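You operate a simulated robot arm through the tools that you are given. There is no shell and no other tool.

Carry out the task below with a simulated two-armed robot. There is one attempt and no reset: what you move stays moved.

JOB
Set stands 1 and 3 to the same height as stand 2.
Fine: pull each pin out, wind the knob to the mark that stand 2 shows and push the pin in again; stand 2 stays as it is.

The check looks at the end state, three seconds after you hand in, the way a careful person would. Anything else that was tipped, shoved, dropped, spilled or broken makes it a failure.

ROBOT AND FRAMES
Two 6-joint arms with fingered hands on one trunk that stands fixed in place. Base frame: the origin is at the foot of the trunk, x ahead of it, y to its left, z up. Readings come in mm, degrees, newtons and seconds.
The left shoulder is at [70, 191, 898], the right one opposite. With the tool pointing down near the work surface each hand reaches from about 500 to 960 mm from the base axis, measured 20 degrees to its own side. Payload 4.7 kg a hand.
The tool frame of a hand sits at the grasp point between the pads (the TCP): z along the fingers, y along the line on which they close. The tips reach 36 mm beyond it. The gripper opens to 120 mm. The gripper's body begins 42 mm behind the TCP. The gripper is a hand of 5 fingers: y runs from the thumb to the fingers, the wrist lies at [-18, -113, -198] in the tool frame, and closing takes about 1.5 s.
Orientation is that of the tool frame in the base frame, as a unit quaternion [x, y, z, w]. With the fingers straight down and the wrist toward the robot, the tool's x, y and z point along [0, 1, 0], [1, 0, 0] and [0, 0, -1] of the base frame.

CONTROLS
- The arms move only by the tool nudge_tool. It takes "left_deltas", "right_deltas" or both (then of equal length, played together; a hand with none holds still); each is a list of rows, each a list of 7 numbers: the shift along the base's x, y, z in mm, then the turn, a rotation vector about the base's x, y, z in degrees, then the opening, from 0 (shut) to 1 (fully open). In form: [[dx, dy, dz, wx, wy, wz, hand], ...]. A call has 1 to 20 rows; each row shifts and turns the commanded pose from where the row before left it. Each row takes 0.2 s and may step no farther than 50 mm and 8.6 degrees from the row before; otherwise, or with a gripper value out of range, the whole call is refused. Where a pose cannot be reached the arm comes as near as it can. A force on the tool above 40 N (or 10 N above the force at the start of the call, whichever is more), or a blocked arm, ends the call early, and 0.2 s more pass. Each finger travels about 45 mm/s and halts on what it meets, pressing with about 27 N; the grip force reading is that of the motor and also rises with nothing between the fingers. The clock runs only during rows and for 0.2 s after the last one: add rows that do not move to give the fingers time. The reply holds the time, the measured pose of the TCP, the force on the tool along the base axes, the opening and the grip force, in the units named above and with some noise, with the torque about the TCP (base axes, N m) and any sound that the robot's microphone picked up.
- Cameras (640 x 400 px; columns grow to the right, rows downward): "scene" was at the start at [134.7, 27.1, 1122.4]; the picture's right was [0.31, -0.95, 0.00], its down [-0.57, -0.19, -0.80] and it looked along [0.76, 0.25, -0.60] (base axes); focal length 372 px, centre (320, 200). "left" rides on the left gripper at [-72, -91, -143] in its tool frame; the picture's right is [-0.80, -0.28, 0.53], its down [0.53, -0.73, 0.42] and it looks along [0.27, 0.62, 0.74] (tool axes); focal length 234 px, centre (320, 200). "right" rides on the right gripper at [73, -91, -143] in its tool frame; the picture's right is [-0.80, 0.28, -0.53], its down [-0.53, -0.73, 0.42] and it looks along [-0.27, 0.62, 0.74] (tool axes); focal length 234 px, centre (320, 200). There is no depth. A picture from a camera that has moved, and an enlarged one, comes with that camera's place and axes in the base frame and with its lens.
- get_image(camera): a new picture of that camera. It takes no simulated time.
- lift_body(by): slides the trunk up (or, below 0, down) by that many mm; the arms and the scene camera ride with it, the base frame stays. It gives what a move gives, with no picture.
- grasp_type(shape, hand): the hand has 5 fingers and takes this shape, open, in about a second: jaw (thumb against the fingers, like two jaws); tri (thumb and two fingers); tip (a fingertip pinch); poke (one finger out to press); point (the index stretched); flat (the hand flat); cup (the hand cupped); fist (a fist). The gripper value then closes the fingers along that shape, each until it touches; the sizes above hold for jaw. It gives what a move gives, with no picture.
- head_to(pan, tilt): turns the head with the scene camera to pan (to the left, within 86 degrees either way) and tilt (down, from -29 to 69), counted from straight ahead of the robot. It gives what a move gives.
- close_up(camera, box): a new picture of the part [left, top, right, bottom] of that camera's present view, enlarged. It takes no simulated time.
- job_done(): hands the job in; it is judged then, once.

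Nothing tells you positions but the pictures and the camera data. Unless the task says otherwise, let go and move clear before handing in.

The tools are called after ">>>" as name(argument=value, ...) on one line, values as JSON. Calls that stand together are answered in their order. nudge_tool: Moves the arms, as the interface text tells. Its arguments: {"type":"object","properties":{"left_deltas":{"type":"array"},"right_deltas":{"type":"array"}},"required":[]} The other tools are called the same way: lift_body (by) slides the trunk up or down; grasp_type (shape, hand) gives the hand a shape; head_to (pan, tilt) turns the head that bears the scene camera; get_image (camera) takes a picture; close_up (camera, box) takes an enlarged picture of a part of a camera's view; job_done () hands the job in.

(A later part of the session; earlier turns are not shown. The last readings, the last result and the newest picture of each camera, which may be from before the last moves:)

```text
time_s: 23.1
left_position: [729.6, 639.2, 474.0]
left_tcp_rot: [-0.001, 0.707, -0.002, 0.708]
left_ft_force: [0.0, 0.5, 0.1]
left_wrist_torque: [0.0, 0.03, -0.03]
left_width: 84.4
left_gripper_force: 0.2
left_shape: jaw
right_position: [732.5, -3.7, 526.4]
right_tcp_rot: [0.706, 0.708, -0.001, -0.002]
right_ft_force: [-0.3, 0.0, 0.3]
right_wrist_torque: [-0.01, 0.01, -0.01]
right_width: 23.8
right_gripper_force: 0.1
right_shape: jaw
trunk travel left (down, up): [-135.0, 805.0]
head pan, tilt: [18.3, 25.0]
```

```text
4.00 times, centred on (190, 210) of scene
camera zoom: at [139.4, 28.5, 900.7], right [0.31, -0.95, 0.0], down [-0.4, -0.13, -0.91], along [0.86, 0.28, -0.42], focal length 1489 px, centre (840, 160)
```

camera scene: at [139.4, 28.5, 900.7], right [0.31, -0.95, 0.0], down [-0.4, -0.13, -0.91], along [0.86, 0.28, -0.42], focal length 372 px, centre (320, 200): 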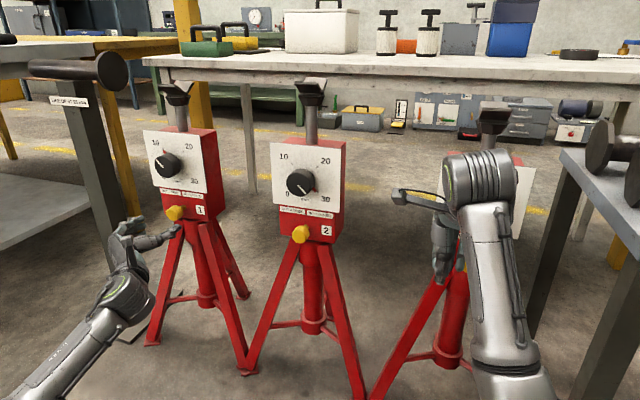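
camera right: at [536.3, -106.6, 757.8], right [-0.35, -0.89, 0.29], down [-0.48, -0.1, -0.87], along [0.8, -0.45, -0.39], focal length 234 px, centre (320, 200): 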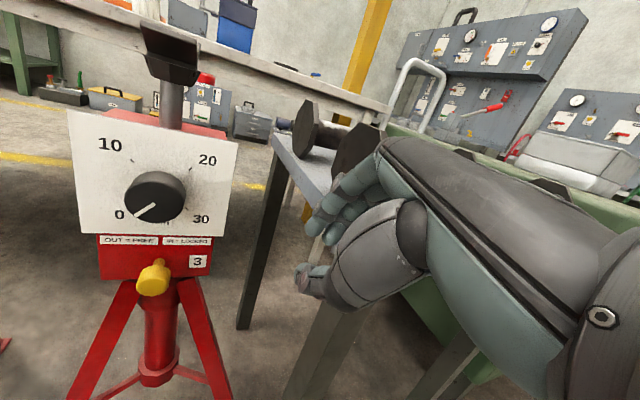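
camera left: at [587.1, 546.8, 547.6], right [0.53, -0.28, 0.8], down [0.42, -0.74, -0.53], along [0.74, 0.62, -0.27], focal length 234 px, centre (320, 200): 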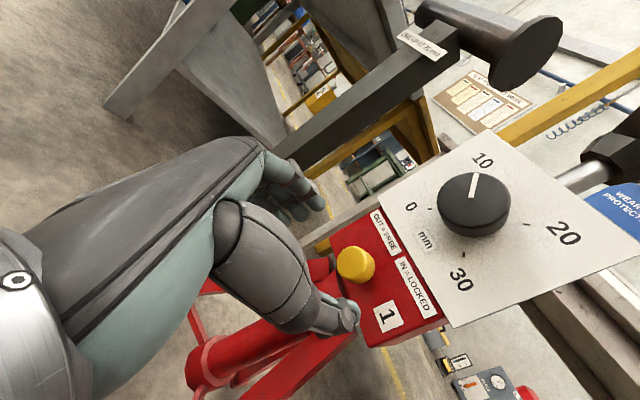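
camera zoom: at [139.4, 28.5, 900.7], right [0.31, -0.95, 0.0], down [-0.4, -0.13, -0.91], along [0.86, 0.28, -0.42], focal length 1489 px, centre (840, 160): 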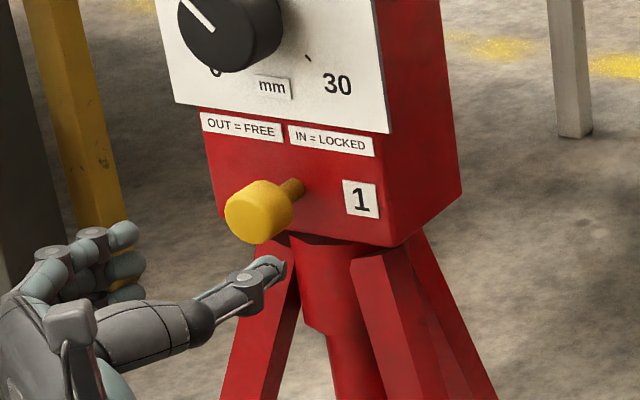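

Both cameras put the pin head at about [815, 638, 474.5], and the hand is lined up with it. I'll advance around the head.

>>> nudge_tool(left_deltas=[[15, 0, 0, 0, 0, 0, 0.7], [15, 0, 0, 0, 0, 0, 0.7], [15, 0, 0, 0, 0, 0, 0.7], [15, 0, 0, 0, 0, 0, 0.7], [12, 0, 0, 0, 0, 0, 0.7], [0, 0, 0, 0, 0, 0, 0.7]])

>>> get_image(camera="left")

>>> close_up(camera="scene", box=[110, 160, 270, 260])

```text
time_s: 24.5
left_position: [801.9, 637.4, 474.6]
left_tcp_rot: [0.0, 0.707, -0.001, 0.708]
left_ft_force: [0.3, 1.2, -0.5]
left_wrist_torque: [0.02, 0.01, 0.0]
left_width: 84.4
left_gripper_force: 0.0
left_shape: jaw
right_position: [732.4, -2.9, 526.7]
right_tcp_rot: [0.706, 0.708, -0.002, -0.003]
right_ft_force: [-0.2, -0.7, 0.2]
right_wrist_torque: [0.01, -0.02, -0.07]
right_width: 24.1
right_gripper_force: 0.1
right_shape: jaw
trunk travel left (down, up): [-135.0, 805.0]
head pan, tilt: [18.3, 25.0]
```

```text
taken
camera left: at [658.8, 546.4, 547.4], right [0.53, -0.28, 0.8], down [0.42, -0.74, -0.53], along [0.74, 0.62, -0.27], focal length 234 px, centre (320, 200)
```

left: 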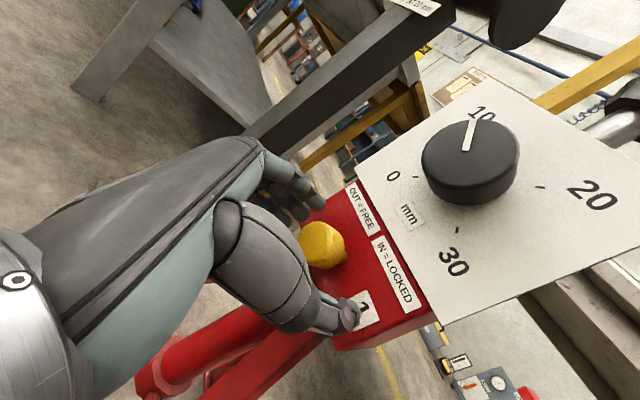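

```text
4.00 times, centred on (190, 210) of scene
camera zoom: at [139.5, 28.6, 900.7], right [0.31, -0.95, 0.0], down [-0.4, -0.13, -0.91], along [0.86, 0.28, -0.42], focal length 1489 px, centre (840, 160)
```

zoom: 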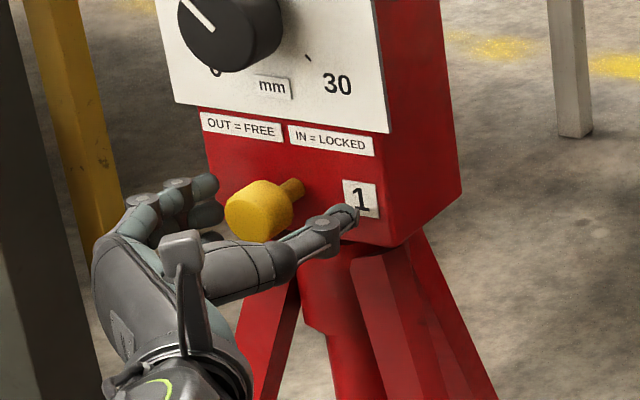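

The fingers straddle the pin head without touching it. I'll close in steps and watch the lateral force.

>>> nudge_tool(left_deltas=[[0, 0, 0, 0, 0, 0, 0.5], [0, 0, 0, 0, 0, 0, 0.42], [0, 0, 0, 0, 0, 0, 0.38], [0, 0, 0, 0, 0, 0, 0.38]])

>>> get_image(camera="left")

>>> close_up(camera="scene", box=[110, 160, 270, 260])

```text
time_s: 25.5
left_position: [802.7, 638.5, 473.8]
left_tcp_rot: [-0.001, 0.707, -0.002, 0.707]
left_ft_force: [-0.1, 0.6, 0.6]
left_wrist_torque: [-0.01, 0.01, 0.02]
left_width: 46.0
left_gripper_force: 0.1
left_shape: jaw
right_position: [731.3, -3.0, 526.7]
right_tcp_rot: [0.706, 0.708, -0.001, -0.003]
right_ft_force: [0.7, 0.0, 0.1]
right_wrist_torque: [0.0, 0.04, 0.0]
right_width: 24.2
right_gripper_force: 0.0
right_shape: jaw
trunk travel left (down, up): [-135.0, 805.0]
head pan, tilt: [18.3, 25.0]
```

```text
taken
camera left: at [658.7, 546.5, 547.5], right [0.53, -0.28, 0.8], down [0.42, -0.74, -0.53], along [0.74, 0.62, -0.27], focal length 234 px, centre (320, 200)
```

left: 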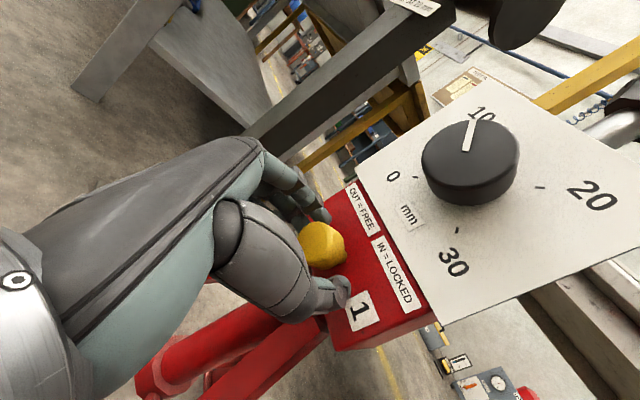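

```text
4.00 times, centred on (190, 210) of scene
camera zoom: at [139.5, 28.6, 900.7], right [0.31, -0.95, 0.0], down [-0.4, -0.13, -0.91], along [0.86, 0.28, -0.42], focal length 1489 px, centre (840, 160)
```

zoom: 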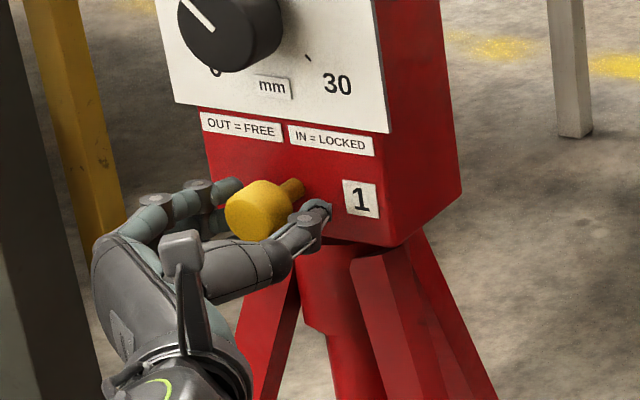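

The head is centred between the thumb and fingers. I'll close onto it.

>>> nudge_tool(left_deltas=[[0, 0, 0, 0, 0, 0, 0.33], [0, 0, 0, 0, 0, 0, 0.3], [0, 0, 0, 0, 0, 0, 0.26], [0, 0, 0, 0, 0, 0, 0.22], [0, 0, 0, 0, 0, 0, 0.2]])

>>> get_image(camera="left")

>>> close_up(camera="scene", box=[110, 160, 270, 260])

```text
time_s: 26.7
left_position: [802.1, 637.0, 475.4]
left_tcp_rot: [0.001, 0.707, -0.002, 0.707]
left_ft_force: [-1.0, -2.6, -0.6]
left_wrist_torque: [0.01, 0.03, -0.04]
left_width: 28.3
left_gripper_force: 26.6
left_shape: jaw
right_position: [732.3, -5.3, 527.4]
right_tcp_rot: [0.706, 0.708, 0.0, -0.003]
right_ft_force: [-0.4, 0.2, 0.2]
right_wrist_torque: [0.0, -0.04, -0.01]
right_width: 23.9
right_gripper_force: 0.1
right_shape: jaw
trunk travel left (down, up): [-135.0, 805.0]
head pan, tilt: [18.3, 25.0]
```

```text
taken
camera left: at [658.9, 545.9, 547.5], right [0.53, -0.28, 0.8], down [0.42, -0.74, -0.53], along [0.74, 0.62, -0.27], focal length 234 px, centre (320, 200)
```

left: 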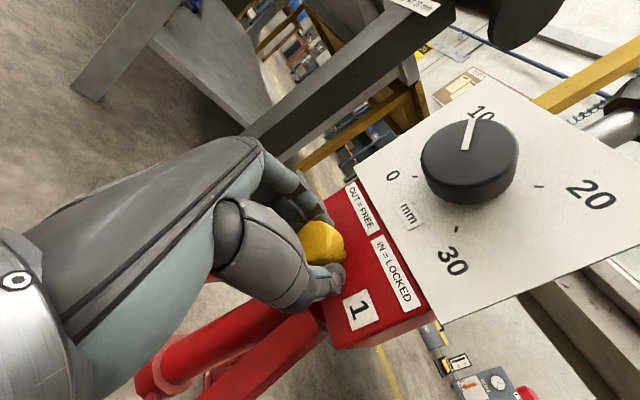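

```text
4.00 times, centred on (190, 210) of scene
camera zoom: at [139.5, 28.4, 900.7], right [0.31, -0.95, 0.0], down [-0.4, -0.13, -0.91], along [0.86, 0.28, -0.42], focal length 1489 px, centre (840, 160)
```

zoom: 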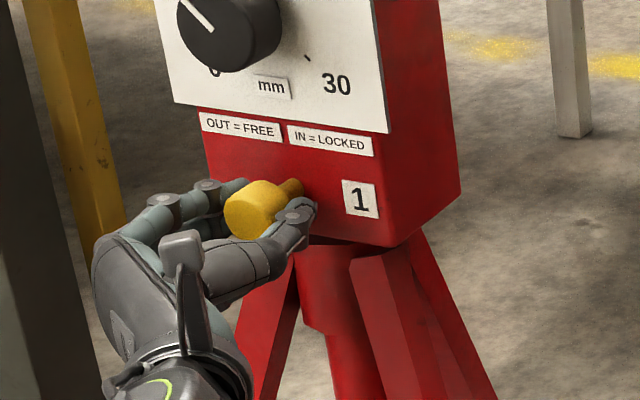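

The grip is on at 27 N, with only about 3 N of lateral force. I'll pull the pin straight toward the robot in small steps.

>>> nudge_tool(left_deltas=[[-2, 0, 0, 0, 0, 0, 0.15], [-2, 0, 0, 0, 0, 0, 0.15], [-2, 0, 0, 0, 0, 0, 0.15]])

>>> close_up(camera="scene", box=[110, 160, 270, 260])

```text
time_s: 27.5
left_position: [797.1, 637.8, 474.8]
left_tcp_rot: [0.0, 0.707, -0.003, 0.707]
left_ft_force: [3.5, -11.1, -4.4]
left_wrist_torque: [0.0, 0.05, -0.29]
left_width: 27.8
left_gripper_force: 26.6
left_shape: jaw
right_position: [731.9, -4.1, 526.7]
right_tcp_rot: [0.706, 0.708, -0.001, -0.003]
right_ft_force: [-0.1, 0.1, 0.1]
right_wrist_torque: [0.01, 0.05, -0.01]
right_width: 23.9
right_gripper_force: 0.0
right_shape: jaw
trunk travel left (down, up): [-135.0, 805.0]
head pan, tilt: [18.3, 25.0]
```

```text
4.00 times, centred on (190, 210) of scene
camera zoom: at [139.9, 28.1, 900.6], right [0.31, -0.95, 0.0], down [-0.4, -0.13, -0.91], along [0.86, 0.28, -0.42], focal length 1489 px, centre (840, 160)
```

zoom: 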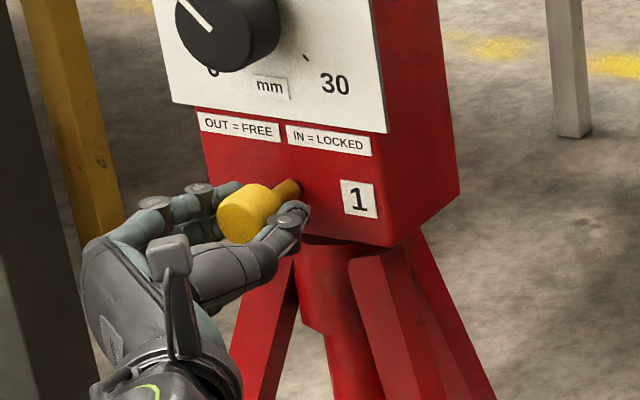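

The pin is sliding out against only a few newtons. There's some sideways load, so I'll shift the hand slightly toward -y and keep pulling.

>>> nudge_tool(left_deltas=[[-2, -0.7, -0.2, 0, 0, 0, 0.15], [-2, -0.7, -0.2, 0, 0, 0, 0.15], [-2, -0.3, 0, 0, 0, 0, 0.15], [-2, 0, 0, 0, 0, 0, 0.15]])

>>> close_up(camera="scene", box=[110, 160, 270, 260])

```text
time_s: 28.5
left_position: [787.8, 637.8, 475.0]
left_tcp_rot: [-0.001, 0.707, -0.002, 0.707]
left_ft_force: [-0.4, -1.0, -1.0]
left_wrist_torque: [0.02, 0.01, -0.03]
left_width: 27.8
left_gripper_force: 27.1
left_shape: jaw
right_position: [731.3, -3.0, 526.8]
right_tcp_rot: [0.706, 0.708, -0.001, -0.003]
right_ft_force: [0.8, -0.1, -0.2]
right_wrist_torque: [-0.02, 0.03, -0.02]
right_width: 24.3
right_gripper_force: 0.1
right_shape: jaw
trunk travel left (down, up): [-135.0, 805.0]
head pan, tilt: [18.3, 25.0]
```

```text
4.00 times, centred on (190, 210) of scene
camera zoom: at [139.4, 28.7, 900.7], right [0.31, -0.95, 0.0], down [-0.4, -0.13, -0.91], along [0.86, 0.28, -0.42], focal length 1489 px, centre (840, 160)
```

zoom: 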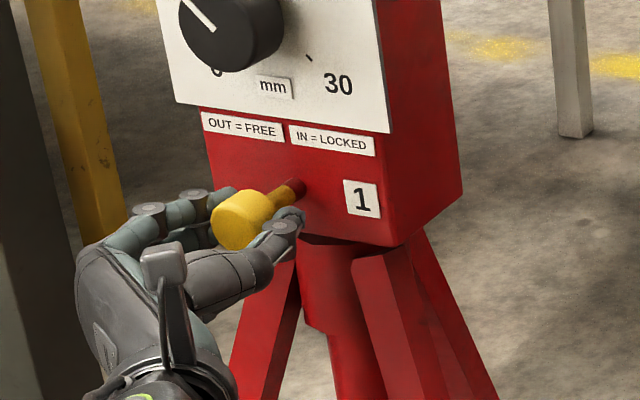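

A red band has appeared on the stem. I'll pull a little more to see whether it reaches its stop.

>>> nudge_tool(left_deltas=[[-1.5, 0, 0, 0, 0, 0, 0.15], [-1.5, 0, 0, 0, 0, 0, 0.15], [-1.5, 0, 0, 0, 0, 0, 0.15]])

>>> close_up(camera="scene", box=[110, 160, 270, 260])

```text
time_s: 29.3
left_position: [784.0, 637.3, 474.5]
left_tcp_rot: [0.0, 0.707, -0.002, 0.708]
left_ft_force: [-0.1, 0.3, -0.2]
left_wrist_torque: [0.01, -0.01, 0.04]
left_width: 27.8
left_gripper_force: 26.6
left_shape: jaw
right_position: [731.8, -2.5, 527.5]
right_tcp_rot: [0.705, 0.709, -0.001, -0.003]
right_ft_force: [0.5, 0.3, 0.6]
right_wrist_torque: [-0.02, -0.02, 0.02]
right_width: 24.0
right_gripper_force: 0.0
right_shape: jaw
trunk travel left (down, up): [-135.0, 805.0]
head pan, tilt: [18.3, 25.0]
```

```text
4.00 times, centred on (190, 210) of scene
camera zoom: at [139.4, 28.6, 900.7], right [0.31, -0.95, 0.0], down [-0.4, -0.13, -0.91], along [0.86, 0.28, -0.42], focal length 1489 px, centre (840, 160)
```

zoom: 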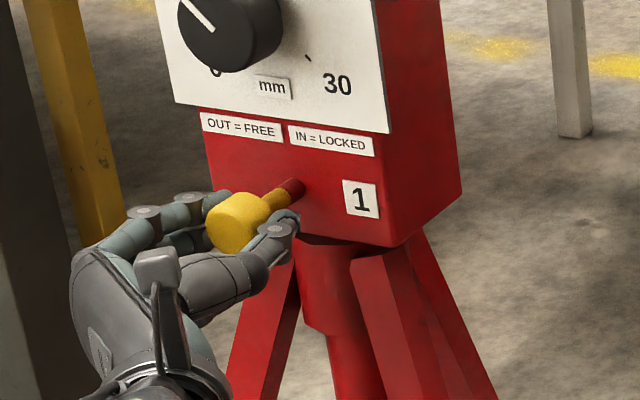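

>>> nudge_tool(left_deltas=[[-1.5, 0, 0, 0, 0, 0, 0.15], [-1.5, 0, 0, 0, 0, 0, 0.15], [0, 0, 0, 0, 0, 0, 0.15]])

>>> close_up(camera="scene", box=[110, 160, 270, 260])

>>> close_up(camera="left", box=[260, 140, 460, 330])

```text
time_s: 30.1
left_position: [782.0, 636.9, 473.6]
left_tcp_rot: [0.0, 0.707, -0.001, 0.707]
left_ft_force: [-1.1, 0.2, 1.2]
left_wrist_torque: [0.06, -0.05, 0.05]
left_width: 27.9
left_gripper_force: 26.8
left_shape: jaw
right_position: [731.6, -4.3, 527.6]
right_tcp_rot: [0.706, 0.708, 0.0, -0.003]
right_ft_force: [0.1, 0.3, -1.3]
right_wrist_torque: [-0.02, -0.02, -0.03]
right_width: 24.0
right_gripper_force: 0.1
right_shape: jaw
trunk travel left (down, up): [-135.0, 805.0]
head pan, tilt: [18.3, 25.0]
```

```text
4.00 times, centred on (190, 210) of scene
camera zoom: at [139.3, 28.5, 900.8], right [0.31, -0.95, 0.0], down [-0.4, -0.13, -0.91], along [0.86, 0.28, -0.42], focal length 1489 px, centre (840, 160)
```

zoom: 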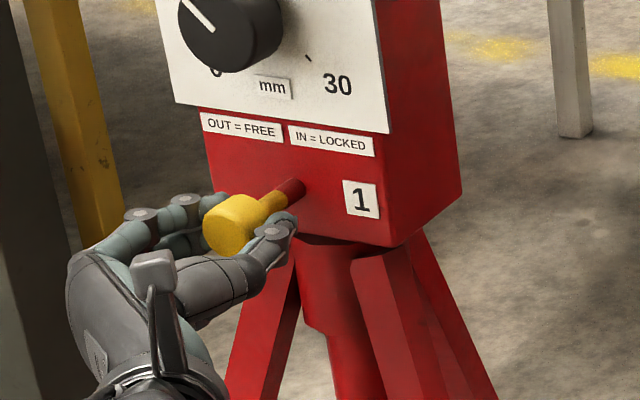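

```text
2.11 times, centred on (360, 235) of left
camera zoom: at [638.2, 545.5, 547.2], right [0.53, -0.28, 0.8], down [0.42, -0.73, -0.53], along [0.74, 0.62, -0.27], focal length 493 px, centre (236, 126)
```

zoom: 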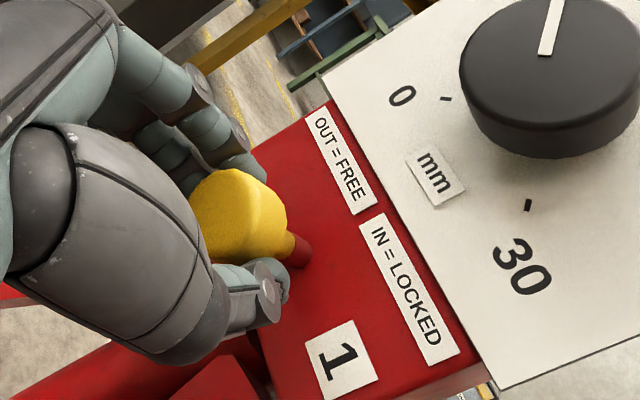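

>>> nudge_tool(left_deltas=[[-1.5, 0, 0.4, 0, 0, 0, 0.15], [-1.5, 0, 0, 0, 0, 0, 0.15], [-1, 0, 0, 0, 0, 0, 0.15]])

>>> close_up(camera="scene", box=[110, 160, 270, 260])

```text
time_s: 30.9
left_position: [775.9, 635.5, 475.1]
left_tcp_rot: [-0.002, 0.707, -0.001, 0.708]
left_ft_force: [-2.2, 0.9, 1.6]
left_wrist_torque: [0.02, 0.01, 0.06]
left_width: 27.8
left_gripper_force: 26.7
left_shape: jaw
right_position: [732.0, -5.1, 527.6]
right_tcp_rot: [0.706, 0.708, -0.002, -0.003]
right_ft_force: [-0.4, 0.1, 0.6]
right_wrist_torque: [-0.02, -0.02, -0.02]
right_width: 24.1
right_gripper_force: 0.0
right_shape: jaw
trunk travel left (down, up): [-135.0, 805.0]
head pan, tilt: [18.3, 25.0]
```

```text
4.00 times, centred on (190, 210) of scene
camera zoom: at [139.2, 28.6, 900.8], right [0.31, -0.95, 0.0], down [-0.4, -0.13, -0.91], along [0.86, 0.28, -0.42], focal length 1489 px, centre (840, 160)
```

zoom: 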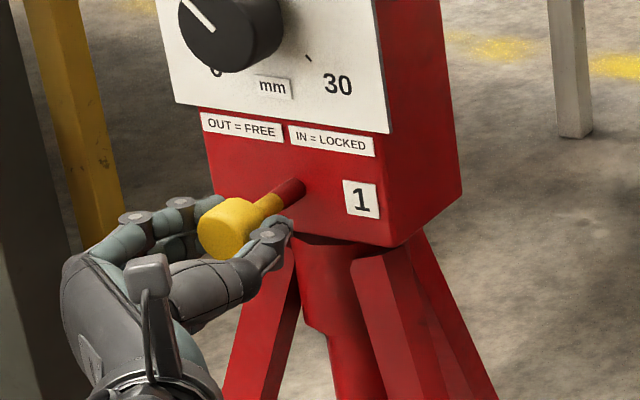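

The pin is about 25 mm out with the red band fully exposed. I'll release it, back away and check that it stays out.

>>> nudge_tool(left_deltas=[[0, 0, 0, 0, 0, 0, 0.3], [0, 0, 0, 0, 0, 0, 0.45], [0, 0, 0, 0, 0, 0, 0.6], [0, 0, 0, 0, 0, 0, 0.7], [-20, 0, 0, 0, 0, 0, 0.8], [-25, 0, 0, 0, 0, 0, 0.8], [-10, 0, 0, 0, 0, 0, 0.8]])

>>> close_up(camera="scene", box=[110, 160, 270, 260])

>>> get_image(camera="left")

```text
time_s: 32.5
left_position: [721.9, 636.3, 475.3]
left_tcp_rot: [0.0, 0.707, -0.002, 0.707]
left_ft_force: [-0.8, 0.1, 0.0]
left_wrist_torque: [0.01, 0.01, 0.05]
left_width: 95.7
left_gripper_force: 0.0
left_shape: jaw
right_position: [731.6, -4.2, 526.5]
right_tcp_rot: [0.705, 0.709, -0.001, -0.003]
right_ft_force: [-0.1, -0.9, 0.3]
right_wrist_torque: [0.02, 0.04, -0.08]
right_width: 23.9
right_gripper_force: 0.0
right_shape: jaw
trunk travel left (down, up): [-135.0, 805.0]
head pan, tilt: [18.3, 25.0]
```

```text
4.00 times, centred on (190, 210) of scene
camera zoom: at [139.4, 28.6, 900.7], right [0.31, -0.95, 0.0], down [-0.4, -0.13, -0.91], along [0.86, 0.28, -0.42], focal length 1489 px, centre (840, 160)
```

zoom: 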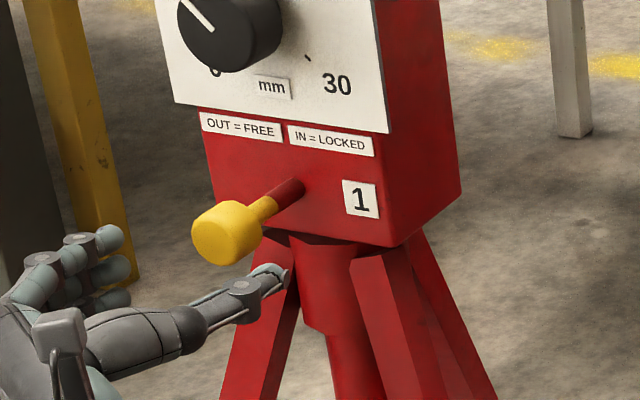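

```text
taken
camera left: at [578.9, 544.7, 548.1], right [0.53, -0.28, 0.8], down [0.42, -0.74, -0.53], along [0.74, 0.62, -0.27], focal length 234 px, centre (320, 200)
```

left: 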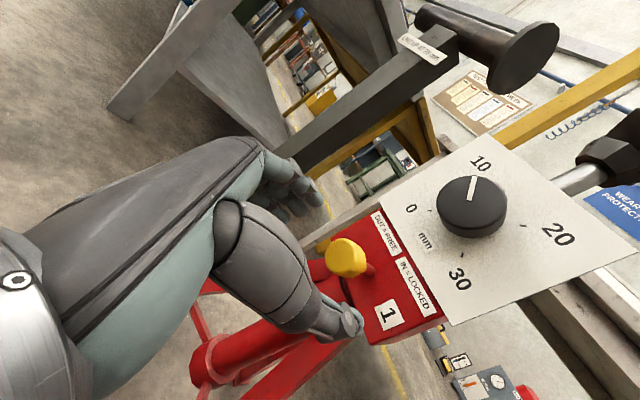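

The pin stays out. Next I'll raise the left hand to knob height, standing off, and roll it counter-clockwise so I have turning range, watching for reach limits.

>>> nudge_tool(left_deltas=[[-5, 0, 25, 0, 0, 0, 0.8], [0, 0, 25, 0, 0, 0, 0.8], [0, 0, 25, -5, 0, 0, 0.8], [0, 0, 25, -8, 0, 0, 0.8], [0, 1, 23, -8, 0, 0, 0.8], [0, 1, 0, -8, 0, 0, 0.8], [0, 0, 0, -8, 0, 0, 0.8], [0, 0, 0, -8, 0, 0, 0.8], [0, 0, 0, -8, 0, 0, 0.8], [0, 0, 0, -8, 0, 0, 0.8], [0, 0, 0, 0, 0, 0, 0.8]])

>>> get_image(camera="scene")

>>> get_image(camera="left")

```text
time_s: 34.9
left_position: [764.2, 660.0, 602.5]
left_tcp_rot: [-0.359, 0.611, -0.361, 0.606]
left_ft_force: [0.2, 0.5, 0.2]
left_wrist_torque: [0.0, 0.02, 0.02]
left_width: 95.7
left_gripper_force: 0.0
left_shape: jaw
left hand out of reach, approached as far as the arm can: row 9, 10
right_position: [731.4, -2.1, 527.2]
right_tcp_rot: [0.706, 0.708, -0.001, -0.003]
right_ft_force: [0.1, 0.0, -0.1]
right_wrist_torque: [-0.01, 0.03, 0.01]
right_width: 24.4
right_gripper_force: 0.0
right_shape: jaw
trunk travel left (down, up): [-135.0, 805.0]
head pan, tilt: [18.3, 25.0]
```

```text
taken
camera scene: at [139.5, 28.6, 900.7], right [0.31, -0.95, 0.0], down [-0.4, -0.13, -0.91], along [0.86, 0.28, -0.42], focal length 372 px, centre (320, 200)
```

scene: 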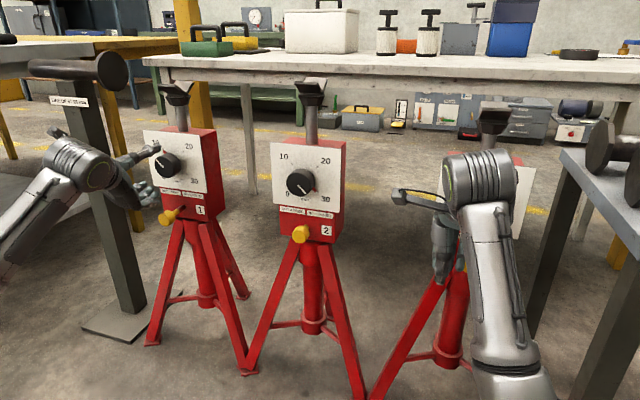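

```text
taken
camera left: at [621.9, 679.5, 718.2], right [0.53, 0.57, 0.63], down [0.42, -0.82, 0.38], along [0.74, 0.06, -0.68], focal length 234 px, centre (320, 200)
```

left: 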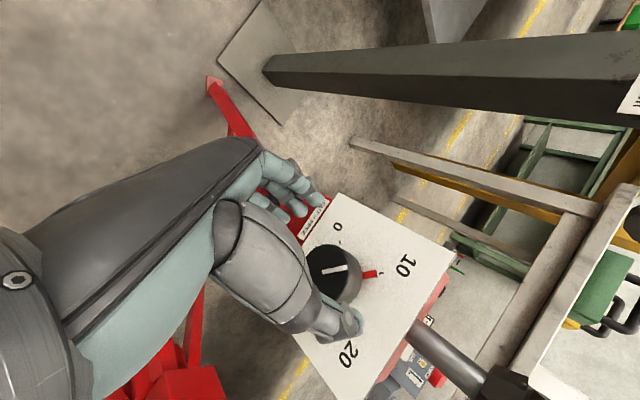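

That reached about 61° of roll before running out of reach, which is enough for two strokes. I'll measure the knob centre carefully from both cameras.

>>> close_up(camera="left", box=[270, 200, 430, 370])

>>> close_up(camera="scene", box=[130, 115, 226, 205])

```text
2.35 times, centred on (350, 285) of left
camera zoom: at [621.9, 679.5, 718.2], right [0.53, 0.57, 0.63], down [0.42, -0.82, 0.38], along [0.74, 0.06, -0.68], focal length 551 px, centre (249, 0)
```

zoom: 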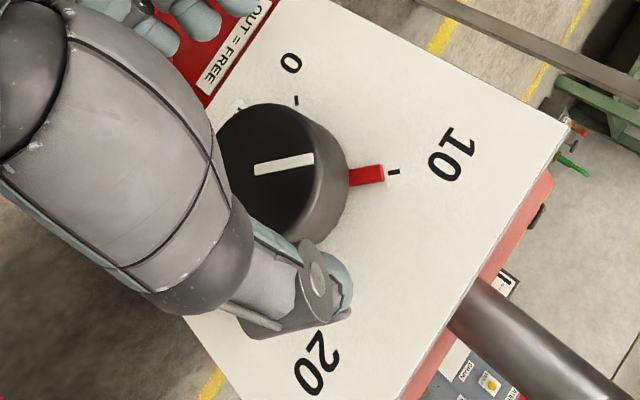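

```text
4.44 times, centred on (178, 160) of scene
camera zoom: at [139.5, 28.6, 900.7], right [0.31, -0.95, 0.0], down [-0.4, -0.13, -0.91], along [0.86, 0.28, -0.42], focal length 1654 px, centre (951, 378)
```

zoom: 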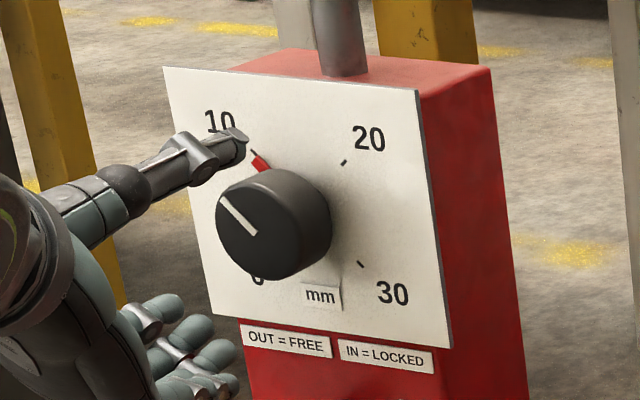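

The views agree on a knob axis at y≈639.2, z≈598.3, with the face at x≈813. I'll centre the hand on that axis and set the roll to about -140°.

>>> nudge_tool(left_deltas=[[-3, -7, -1, 3, 0, 0, 0.8], [-3, -7, -1, 4, 0, 0, 0.8], [-2, -7, -2, 4, 0, 0, 0.8], [0, 0, 0, 0, 0, 0, 0.8]])

```text
time_s: 35.9
left_position: [756.1, 637.7, 599.9]
left_tcp_rot: [-0.3, 0.64, -0.3, 0.64]
left_ft_force: [0.2, -0.2, -0.1]
left_wrist_torque: [0.0, 0.02, -0.02]
left_width: 95.5
left_gripper_force: 0.0
left_shape: jaw
right_position: [731.9, -3.2, 527.9]
right_tcp_rot: [0.706, 0.709, -0.001, -0.003]
right_ft_force: [0.5, 0.0, -0.4]
right_wrist_torque: [-0.02, -0.01, 0.01]
right_width: 24.4
right_gripper_force: 0.1
right_shape: jaw
trunk travel left (down, up): [-135.0, 805.0]
head pan, tilt: [18.3, 25.0]
```

>>> nudge_tool(left_deltas=[[11, 0.5, -0.5, 0, 0, 0, 0.8], [11, 0.5, -0.5, 0, 0, 0, 0.8], [11, 0.5, -0.5, 0, 0, 0, 0.8], [11, 0, 0, 0, 0, 0, 0.8], [0, 0, 0, 0, 0, 0, 0.7]])

>>> close_up(camera="left", box=[250, 150, 410, 320])

>>> close_up(camera="scene", box=[130, 115, 226, 205])

```text
time_s: 37.1
left_position: [800.8, 639.5, 595.5]
left_tcp_rot: [-0.299, 0.641, -0.3, 0.64]
left_ft_force: [-0.1, -0.8, 0.1]
left_wrist_torque: [0.0, -0.01, 0.03]
left_width: 84.5
left_gripper_force: 0.0
left_shape: jaw
right_position: [732.5, -3.8, 526.8]
right_tcp_rot: [0.706, 0.708, -0.002, -0.002]
right_ft_force: [-0.6, 0.1, -0.5]
right_wrist_torque: [-0.02, -0.01, 0.03]
right_width: 24.2
right_gripper_force: 0.0
right_shape: jaw
trunk travel left (down, up): [-135.0, 805.0]
head pan, tilt: [18.3, 25.0]
```

```text
2.35 times, centred on (330, 235) of left
camera zoom: at [657.1, 636.3, 712.5], right [0.53, 0.44, 0.73], down [0.42, -0.88, 0.22], along [0.74, 0.19, -0.65], focal length 551 px, centre (296, 118)
```

zoom: 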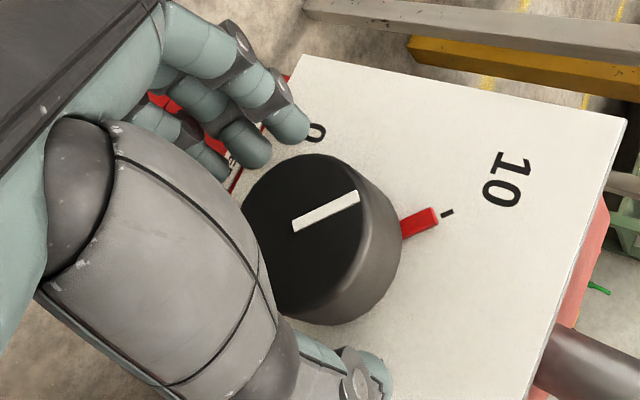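

```text
4.44 times, centred on (178, 160) of scene
camera zoom: at [139.5, 28.6, 900.7], right [0.31, -0.95, 0.0], down [-0.4, -0.13, -0.91], along [0.86, 0.28, -0.42], focal length 1654 px, centre (951, 378)
```

zoom: 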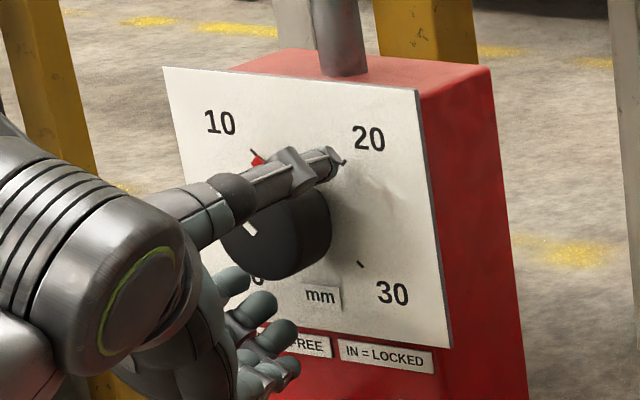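

The knob sits between the thumb (upper right) and the fingers (lower left). I'll make a small height correction and close in steps.

>>> nudge_tool(left_deltas=[[0, -0.3, 1.5, 0, 0, 0, 0.65], [0, 0, 0, 0, 0, 0, 0.58], [0, 0, 0, 0, 0, 0, 0.52], [0, 0, 0, 0, 0, 0, 0.47], [0, 0, 0, 0, 0, 0, 0.42], [0, 0, 0, 0, 0, 0, 0.38], [0, 0, 0, 0, 0, 0, 0.34]])

>>> close_up(camera="left", box=[250, 150, 410, 320])

>>> close_up(camera="scene", box=[130, 115, 226, 205])

```text
time_s: 38.7
left_position: [801.0, 638.2, 599.0]
left_tcp_rot: [-0.299, 0.64, -0.301, 0.64]
left_ft_force: [0.0, -2.4, 1.7]
left_wrist_torque: [-0.06, -0.01, -0.01]
left_width: 48.1
left_gripper_force: 27.0
left_shape: jaw
right_position: [731.9, -4.9, 527.4]
right_tcp_rot: [0.706, 0.708, -0.001, -0.003]
right_ft_force: [-0.5, 0.3, -0.2]
right_wrist_torque: [-0.01, 0.0, 0.0]
right_width: 24.1
right_gripper_force: 0.0
right_shape: jaw
trunk travel left (down, up): [-135.0, 805.0]
head pan, tilt: [18.3, 25.0]
```

```text
2.35 times, centred on (330, 235) of left
camera zoom: at [657.2, 635.5, 715.0], right [0.53, 0.44, 0.73], down [0.42, -0.88, 0.22], along [0.74, 0.19, -0.65], focal length 551 px, centre (296, 118)
```

zoom: 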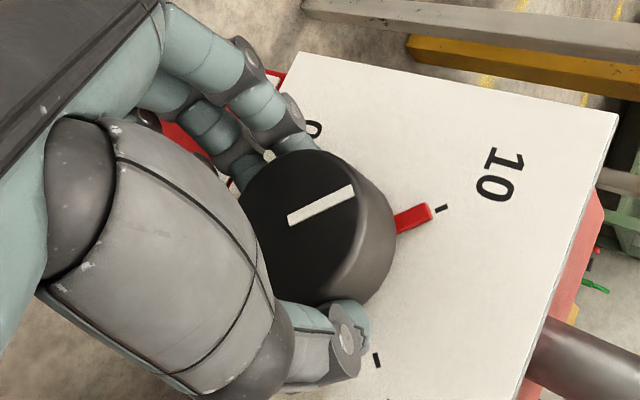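

```text
4.44 times, centred on (178, 160) of scene
camera zoom: at [139.3, 28.3, 900.8], right [0.31, -0.95, 0.0], down [-0.4, -0.13, -0.91], along [0.86, 0.28, -0.42], focal length 1654 px, centre (951, 378)
```

zoom: 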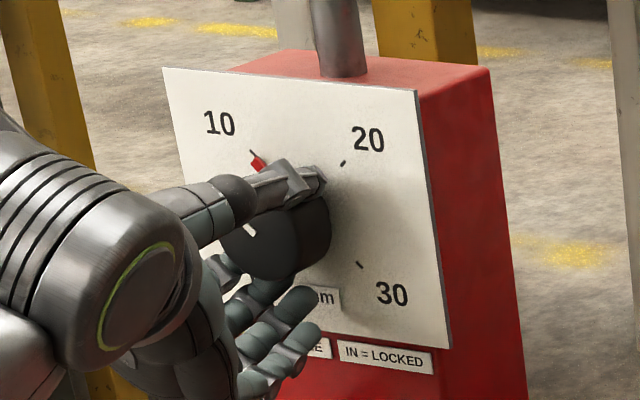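

The grip is on the knob with little net force. I'll start with a 20° clockwise turn and see whether it follows.

>>> nudge_tool(left_deltas=[[0, 0, 0, 5, 0, 0, 0.3], [0, 0, 0, 5, 0, 0, 0.3], [0, 0, 0, 5, 0, 0, 0.3], [0, 0, 0, 5, 0, 0, 0.3]])

>>> close_up(camera="left", box=[250, 150, 410, 320])

>>> close_up(camera="scene", box=[130, 115, 226, 205])

```text
time_s: 39.7
left_position: [799.7, 638.4, 596.8]
left_tcp_rot: [-0.183, 0.683, -0.185, 0.683]
left_ft_force: [-0.9, -6.0, -4.9]
left_wrist_torque: [-0.24, 0.16, -0.15]
left_width: 48.0
left_gripper_force: 27.0
left_shape: jaw
right_position: [732.3, -4.2, 526.4]
right_tcp_rot: [0.706, 0.709, -0.001, -0.002]
right_ft_force: [-0.5, -0.1, -0.1]
right_wrist_torque: [-0.02, -0.01, 0.01]
right_width: 24.0
right_gripper_force: 0.1
right_shape: jaw
trunk travel left (down, up): [-135.0, 805.0]
head pan, tilt: [18.3, 25.0]
```

```text
2.35 times, centred on (330, 235) of left
camera zoom: at [657.5, 596.0, 706.7], right [0.53, 0.16, 0.83], down [0.42, -0.9, -0.09], along [0.74, 0.4, -0.54], focal length 551 px, centre (296, 118)
```

zoom: 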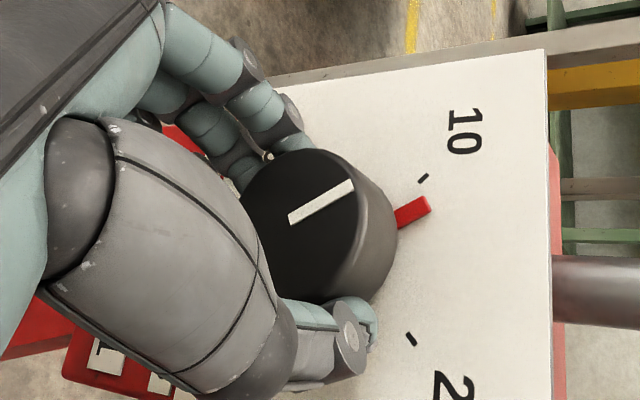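

```text
4.44 times, centred on (178, 160) of scene
camera zoom: at [139.8, 28.5, 900.6], right [0.31, -0.95, 0.0], down [-0.4, -0.13, -0.91], along [0.86, 0.28, -0.42], focal length 1654 px, centre (951, 378)
```

zoom: 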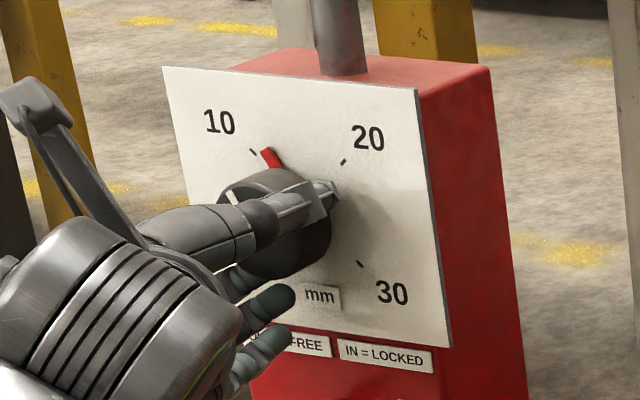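

The pointer follows the hand. I'll keep turning clockwise.

>>> nudge_tool(left_deltas=[[0, -0.3, -0.3, 6, 0, 0, 0.3], [0, -0.3, -0.3, 6, 0, 0, 0.3], [0, 0, 0, 6, 0, 0, 0.3], [0, 0, 0, 6, 0, 0, 0.3], [0, 0, 0, 6, 0, 0, 0.3], [0, 0, 0, 6, 0, 0, 0.3], [0, 0, 0, 6, 0, 0, 0.3], [0, 0, 0, 6, 0, 0, 0.3]])

>>> close_up(camera="left", box=[250, 150, 410, 320])

>>> close_up(camera="scene", box=[130, 115, 226, 205])

```text
time_s: 41.5
left_position: [800.0, 639.4, 596.5]
left_tcp_rot: [0.11, 0.7, 0.11, 0.697]
left_ft_force: [3.5, 3.9, -3.6]
left_wrist_torque: [-0.26, 0.1, 0.21]
left_width: 47.4
left_gripper_force: 27.1
left_shape: jaw
right_position: [732.4, -3.0, 526.3]
right_tcp_rot: [0.705, 0.709, -0.001, -0.003]
right_ft_force: [0.1, 0.8, 0.8]
right_wrist_torque: [0.0, -0.03, 0.0]
right_width: 24.2
right_gripper_force: 0.1
right_shape: jaw
trunk travel left (down, up): [-135.0, 805.0]
head pan, tilt: [18.3, 25.0]
```

```text
2.35 times, centred on (330, 235) of left
camera zoom: at [657.1, 529.7, 638.1], right [0.53, -0.51, 0.68], down [0.42, -0.53, -0.73], along [0.74, 0.67, -0.07], focal length 551 px, centre (296, 118)
```

zoom: 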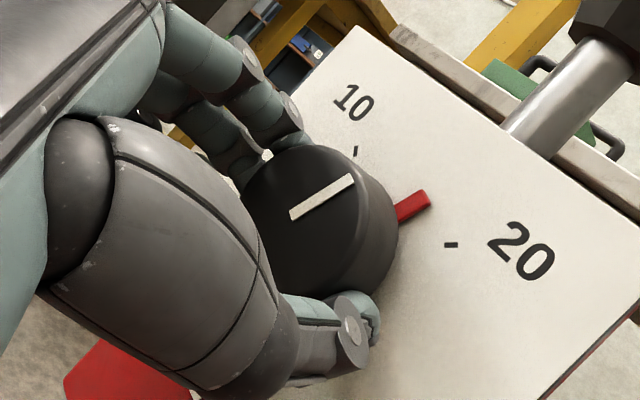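

```text
4.44 times, centred on (178, 160) of scene
camera zoom: at [140.0, 29.3, 900.6], right [0.31, -0.95, 0.0], down [-0.4, -0.13, -0.91], along [0.86, 0.28, -0.42], focal length 1654 px, centre (951, 378)
```

zoom: 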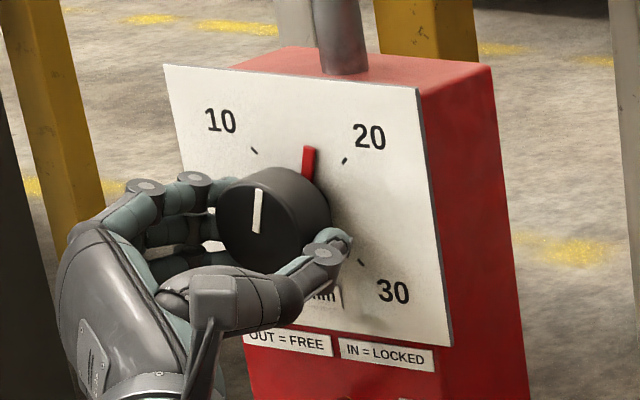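

It's turning smoothly and the pointer is at about 17. I'll carry on with this stroke.

>>> nudge_tool(left_deltas=[[0, -0.3, 0.3, 6, 0, 0, 0.3], [0, 0, 0, 6, 0, 0, 0.3], [0, 0, 0, 6, 0, 0, 0.3], [0, 0, 0, 6, 0, 0, 0.3], [0, 0, 0, 6, 0, 0, 0.3], [0, 0, 0, 6, 0, 0, 0.3], [0, 0, 0, 6, 0, 0, 0.3]])

>>> close_up(camera="left", box=[250, 150, 410, 320])

>>> get_image(camera="scene")

>>> close_up(camera="scene", box=[130, 115, 226, 205])

```text
time_s: 43.1
left_position: [799.4, 639.6, 596.7]
left_tcp_rot: [0.352, 0.614, 0.352, 0.612]
left_ft_force: [8.4, 14.6, -0.5]
left_wrist_torque: [-0.28, -0.19, 0.51]
left_width: 47.3
left_gripper_force: 26.8
left_shape: jaw
right_position: [733.0, -2.5, 525.8]
right_tcp_rot: [0.706, 0.709, -0.001, -0.002]
right_ft_force: [0.0, 0.0, -0.2]
right_wrist_torque: [0.03, 0.0, 0.0]
right_width: 24.2
right_gripper_force: 0.1
right_shape: jaw
trunk travel left (down, up): [-135.0, 805.0]
head pan, tilt: [18.3, 25.0]
```

```text
2.35 times, centred on (330, 235) of left
camera zoom: at [656.6, 530.2, 555.0], right [0.53, -0.84, 0.16], down [0.42, 0.09, -0.9], along [0.74, 0.54, 0.4], focal length 551 px, centre (296, 118)
```

zoom: 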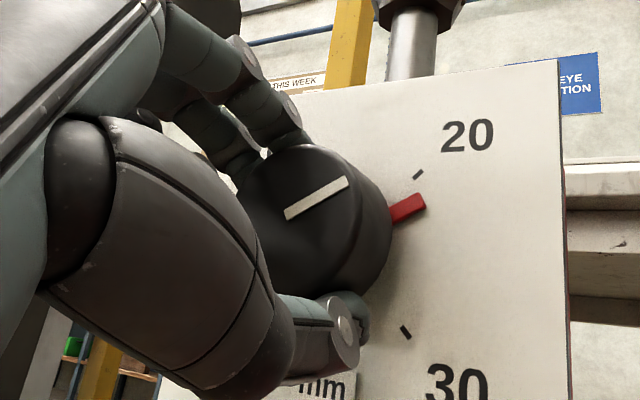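

```text
taken
camera scene: at [140.0, 29.6, 900.6], right [0.31, -0.95, 0.0], down [-0.4, -0.13, -0.91], along [0.86, 0.28, -0.42], focal length 372 px, centre (320, 200)
```

scene: 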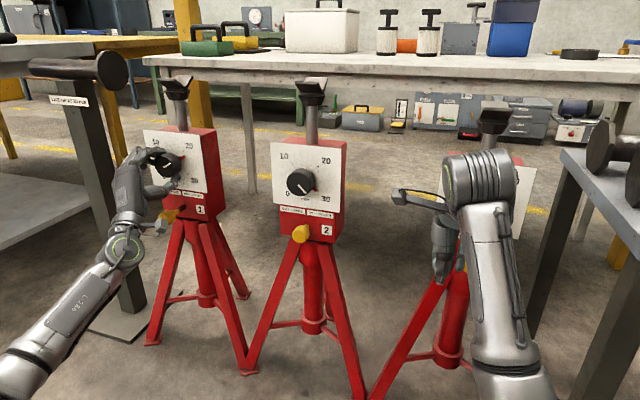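

```text
4.44 times, centred on (178, 160) of scene
camera zoom: at [140.0, 29.6, 900.6], right [0.31, -0.95, 0.0], down [-0.4, -0.13, -0.91], along [0.86, 0.28, -0.42], focal length 1654 px, centre (951, 378)
```

zoom: 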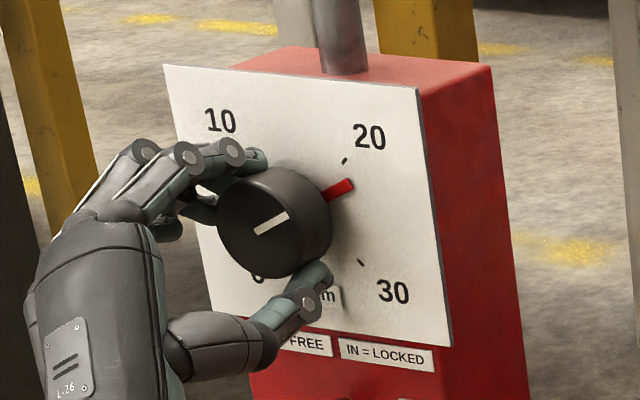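

The dial is past 20. Some side load has built up (+8 N in x, +15 N in y), so I'll correct that and continue.

>>> nudge_tool(left_deltas=[[0.5, 0.8, 0, 0, 0, 0, 0.3], [0.5, 0.7, 0, 6, 0, 0, 0.3], [0, 0.2, 0, 6, 0, 0, 0.3], [0, 0.2, 0, 6, 0, 0, 0.3], [0, 0.2, 0, 6, 0, 0, 0.3]])

>>> close_up(camera="scene", box=[110, 115, 254, 235])

```text
time_s: 44.3
left_position: [770.2, 602.3, 622.2]
left_tcp_rot: [0.47, 0.531, 0.473, 0.523]
left_ft_force: [0.8, 1.1, 0.8]
left_wrist_torque: [0.0, 0.01, 0.04]
left_width: 32.2
left_gripper_force: 26.7
left_shape: jaw
left hand out of reach, approached as far as the arm can: row 3, 4, 5
right_position: [732.0, -4.0, 527.1]
right_tcp_rot: [0.706, 0.708, -0.001, -0.002]
right_ft_force: [0.2, 0.6, 0.1]
right_wrist_torque: [0.01, 0.01, 0.0]
right_width: 24.2
right_gripper_force: 0.0
right_shape: jaw
trunk travel left (down, up): [-135.0, 805.0]
head pan, tilt: [18.3, 25.0]
```

```text
3.33 times, centred on (182, 175) of scene
camera zoom: at [139.3, 28.3, 900.7], right [0.31, -0.95, 0.0], down [-0.4, -0.13, -0.91], along [0.86, 0.28, -0.42], focal length 1241 px, centre (780, 283)
```

zoom: 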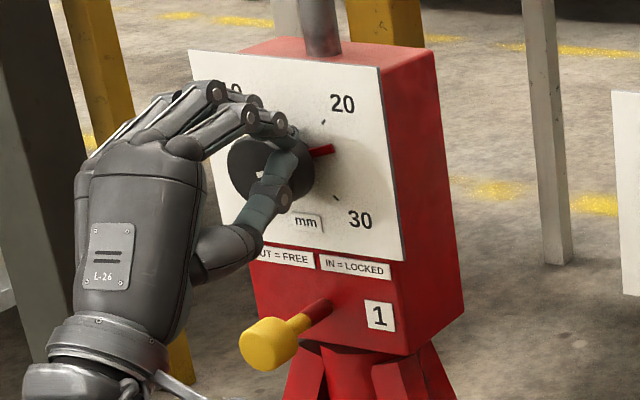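

The wrist ran out of reach and the hand slipped off the knob. Nothing looks disturbed. I'll back straight off, open the hand and check the stand.

>>> nudge_tool(left_deltas=[[-15, 0, 0, 0, 0, 0, 0.3], [-20, 0, 0, 0, 0, 0, 0.3], [-20, 0, 0, -4, 0, 0, 0.4], [0, 0, 0, -6, 0, 0, 0.6], [0, 0, 0, -6, 0, 0, 0.75], [0, 0, 0, -6, 0, 0, 0.8]])

>>> get_image(camera="scene")

>>> close_up(camera="scene", box=[130, 115, 226, 205])

```text
time_s: 45.7
left_position: [716.7, 602.5, 620.4]
left_tcp_rot: [0.363, 0.608, 0.362, 0.607]
left_ft_force: [-0.2, 0.2, -0.2]
left_wrist_torque: [0.02, -0.02, 0.01]
left_width: 95.5
left_gripper_force: 0.0
left_shape: jaw
right_position: [731.5, -3.2, 527.5]
right_tcp_rot: [0.706, 0.708, -0.001, -0.003]
right_ft_force: [-0.2, -0.1, 0.1]
right_wrist_torque: [0.0, 0.02, 0.0]
right_width: 24.2
right_gripper_force: 0.1
right_shape: jaw
trunk travel left (down, up): [-135.0, 805.0]
head pan, tilt: [18.3, 25.0]
```

```text
taken
camera scene: at [139.4, 28.6, 900.7], right [0.31, -0.95, 0.0], down [-0.4, -0.13, -0.91], along [0.86, 0.28, -0.42], focal length 372 px, centre (320, 200)
```

scene: 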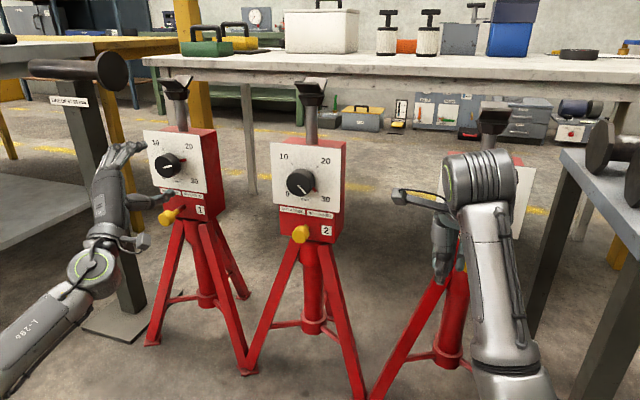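

```text
4.44 times, centred on (178, 160) of scene
camera zoom: at [139.4, 28.6, 900.7], right [0.31, -0.95, 0.0], down [-0.4, -0.13, -0.91], along [0.86, 0.28, -0.42], focal length 1654 px, centre (951, 378)
```

zoom: 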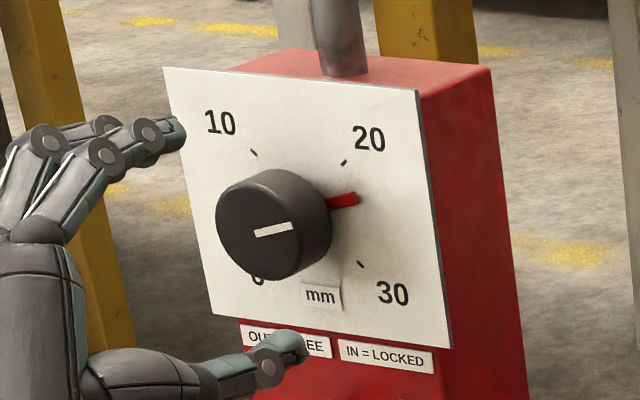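

The stand hasn't moved, the pin is still out and the pointer is near 22.7, so about 65° remain. I'll roll the hand back to about -125° in free space for a second stroke.

>>> nudge_tool(left_deltas=[[0, 0, 0, -8, 0, 0, 0.8], [0, 0, 0, -8, 0, 0, 0.8], [0, 5, -2, -8, 0, 0, 0.8], [0, 5, -4, -8, 0, 0, 0.8], [0, 5, -4, -8, 0, 0, 0.8], [2, 5, -4, -8, 0, 0, 0.8], [4, 5, -4, -8, 0, 0, 0.8], [4, 5, -4, -8, 0, 0, 0.8], [4, 3, 0, -8, 0, 0, 0.8], [4, 3, 0, -8, 0, 0, 0.8], [4, 0, 0, -8, 0, 0, 0.8], [4, 0, 0, -8, 0, 0, 0.8], [0, 0, 0, 0, 0, 0, 0.8]])

```text
time_s: 48.5
left_position: [743.8, 637.5, 598.8]
left_tcp_rot: [-0.209, 0.676, -0.209, 0.675]
left_ft_force: [-1.3, 0.6, 0.0]
left_wrist_torque: [-0.01, 0.01, -0.04]
left_width: 95.7
left_gripper_force: 0.1
left_shape: jaw
right_position: [731.6, -2.5, 526.6]
right_tcp_rot: [0.706, 0.709, -0.001, -0.003]
right_ft_force: [0.2, -0.2, -0.9]
right_wrist_torque: [-0.01, -0.01, -0.01]
right_width: 24.0
right_gripper_force: 0.1
right_shape: jaw
trunk travel left (down, up): [-135.0, 805.0]
head pan, tilt: [18.3, 25.0]
```

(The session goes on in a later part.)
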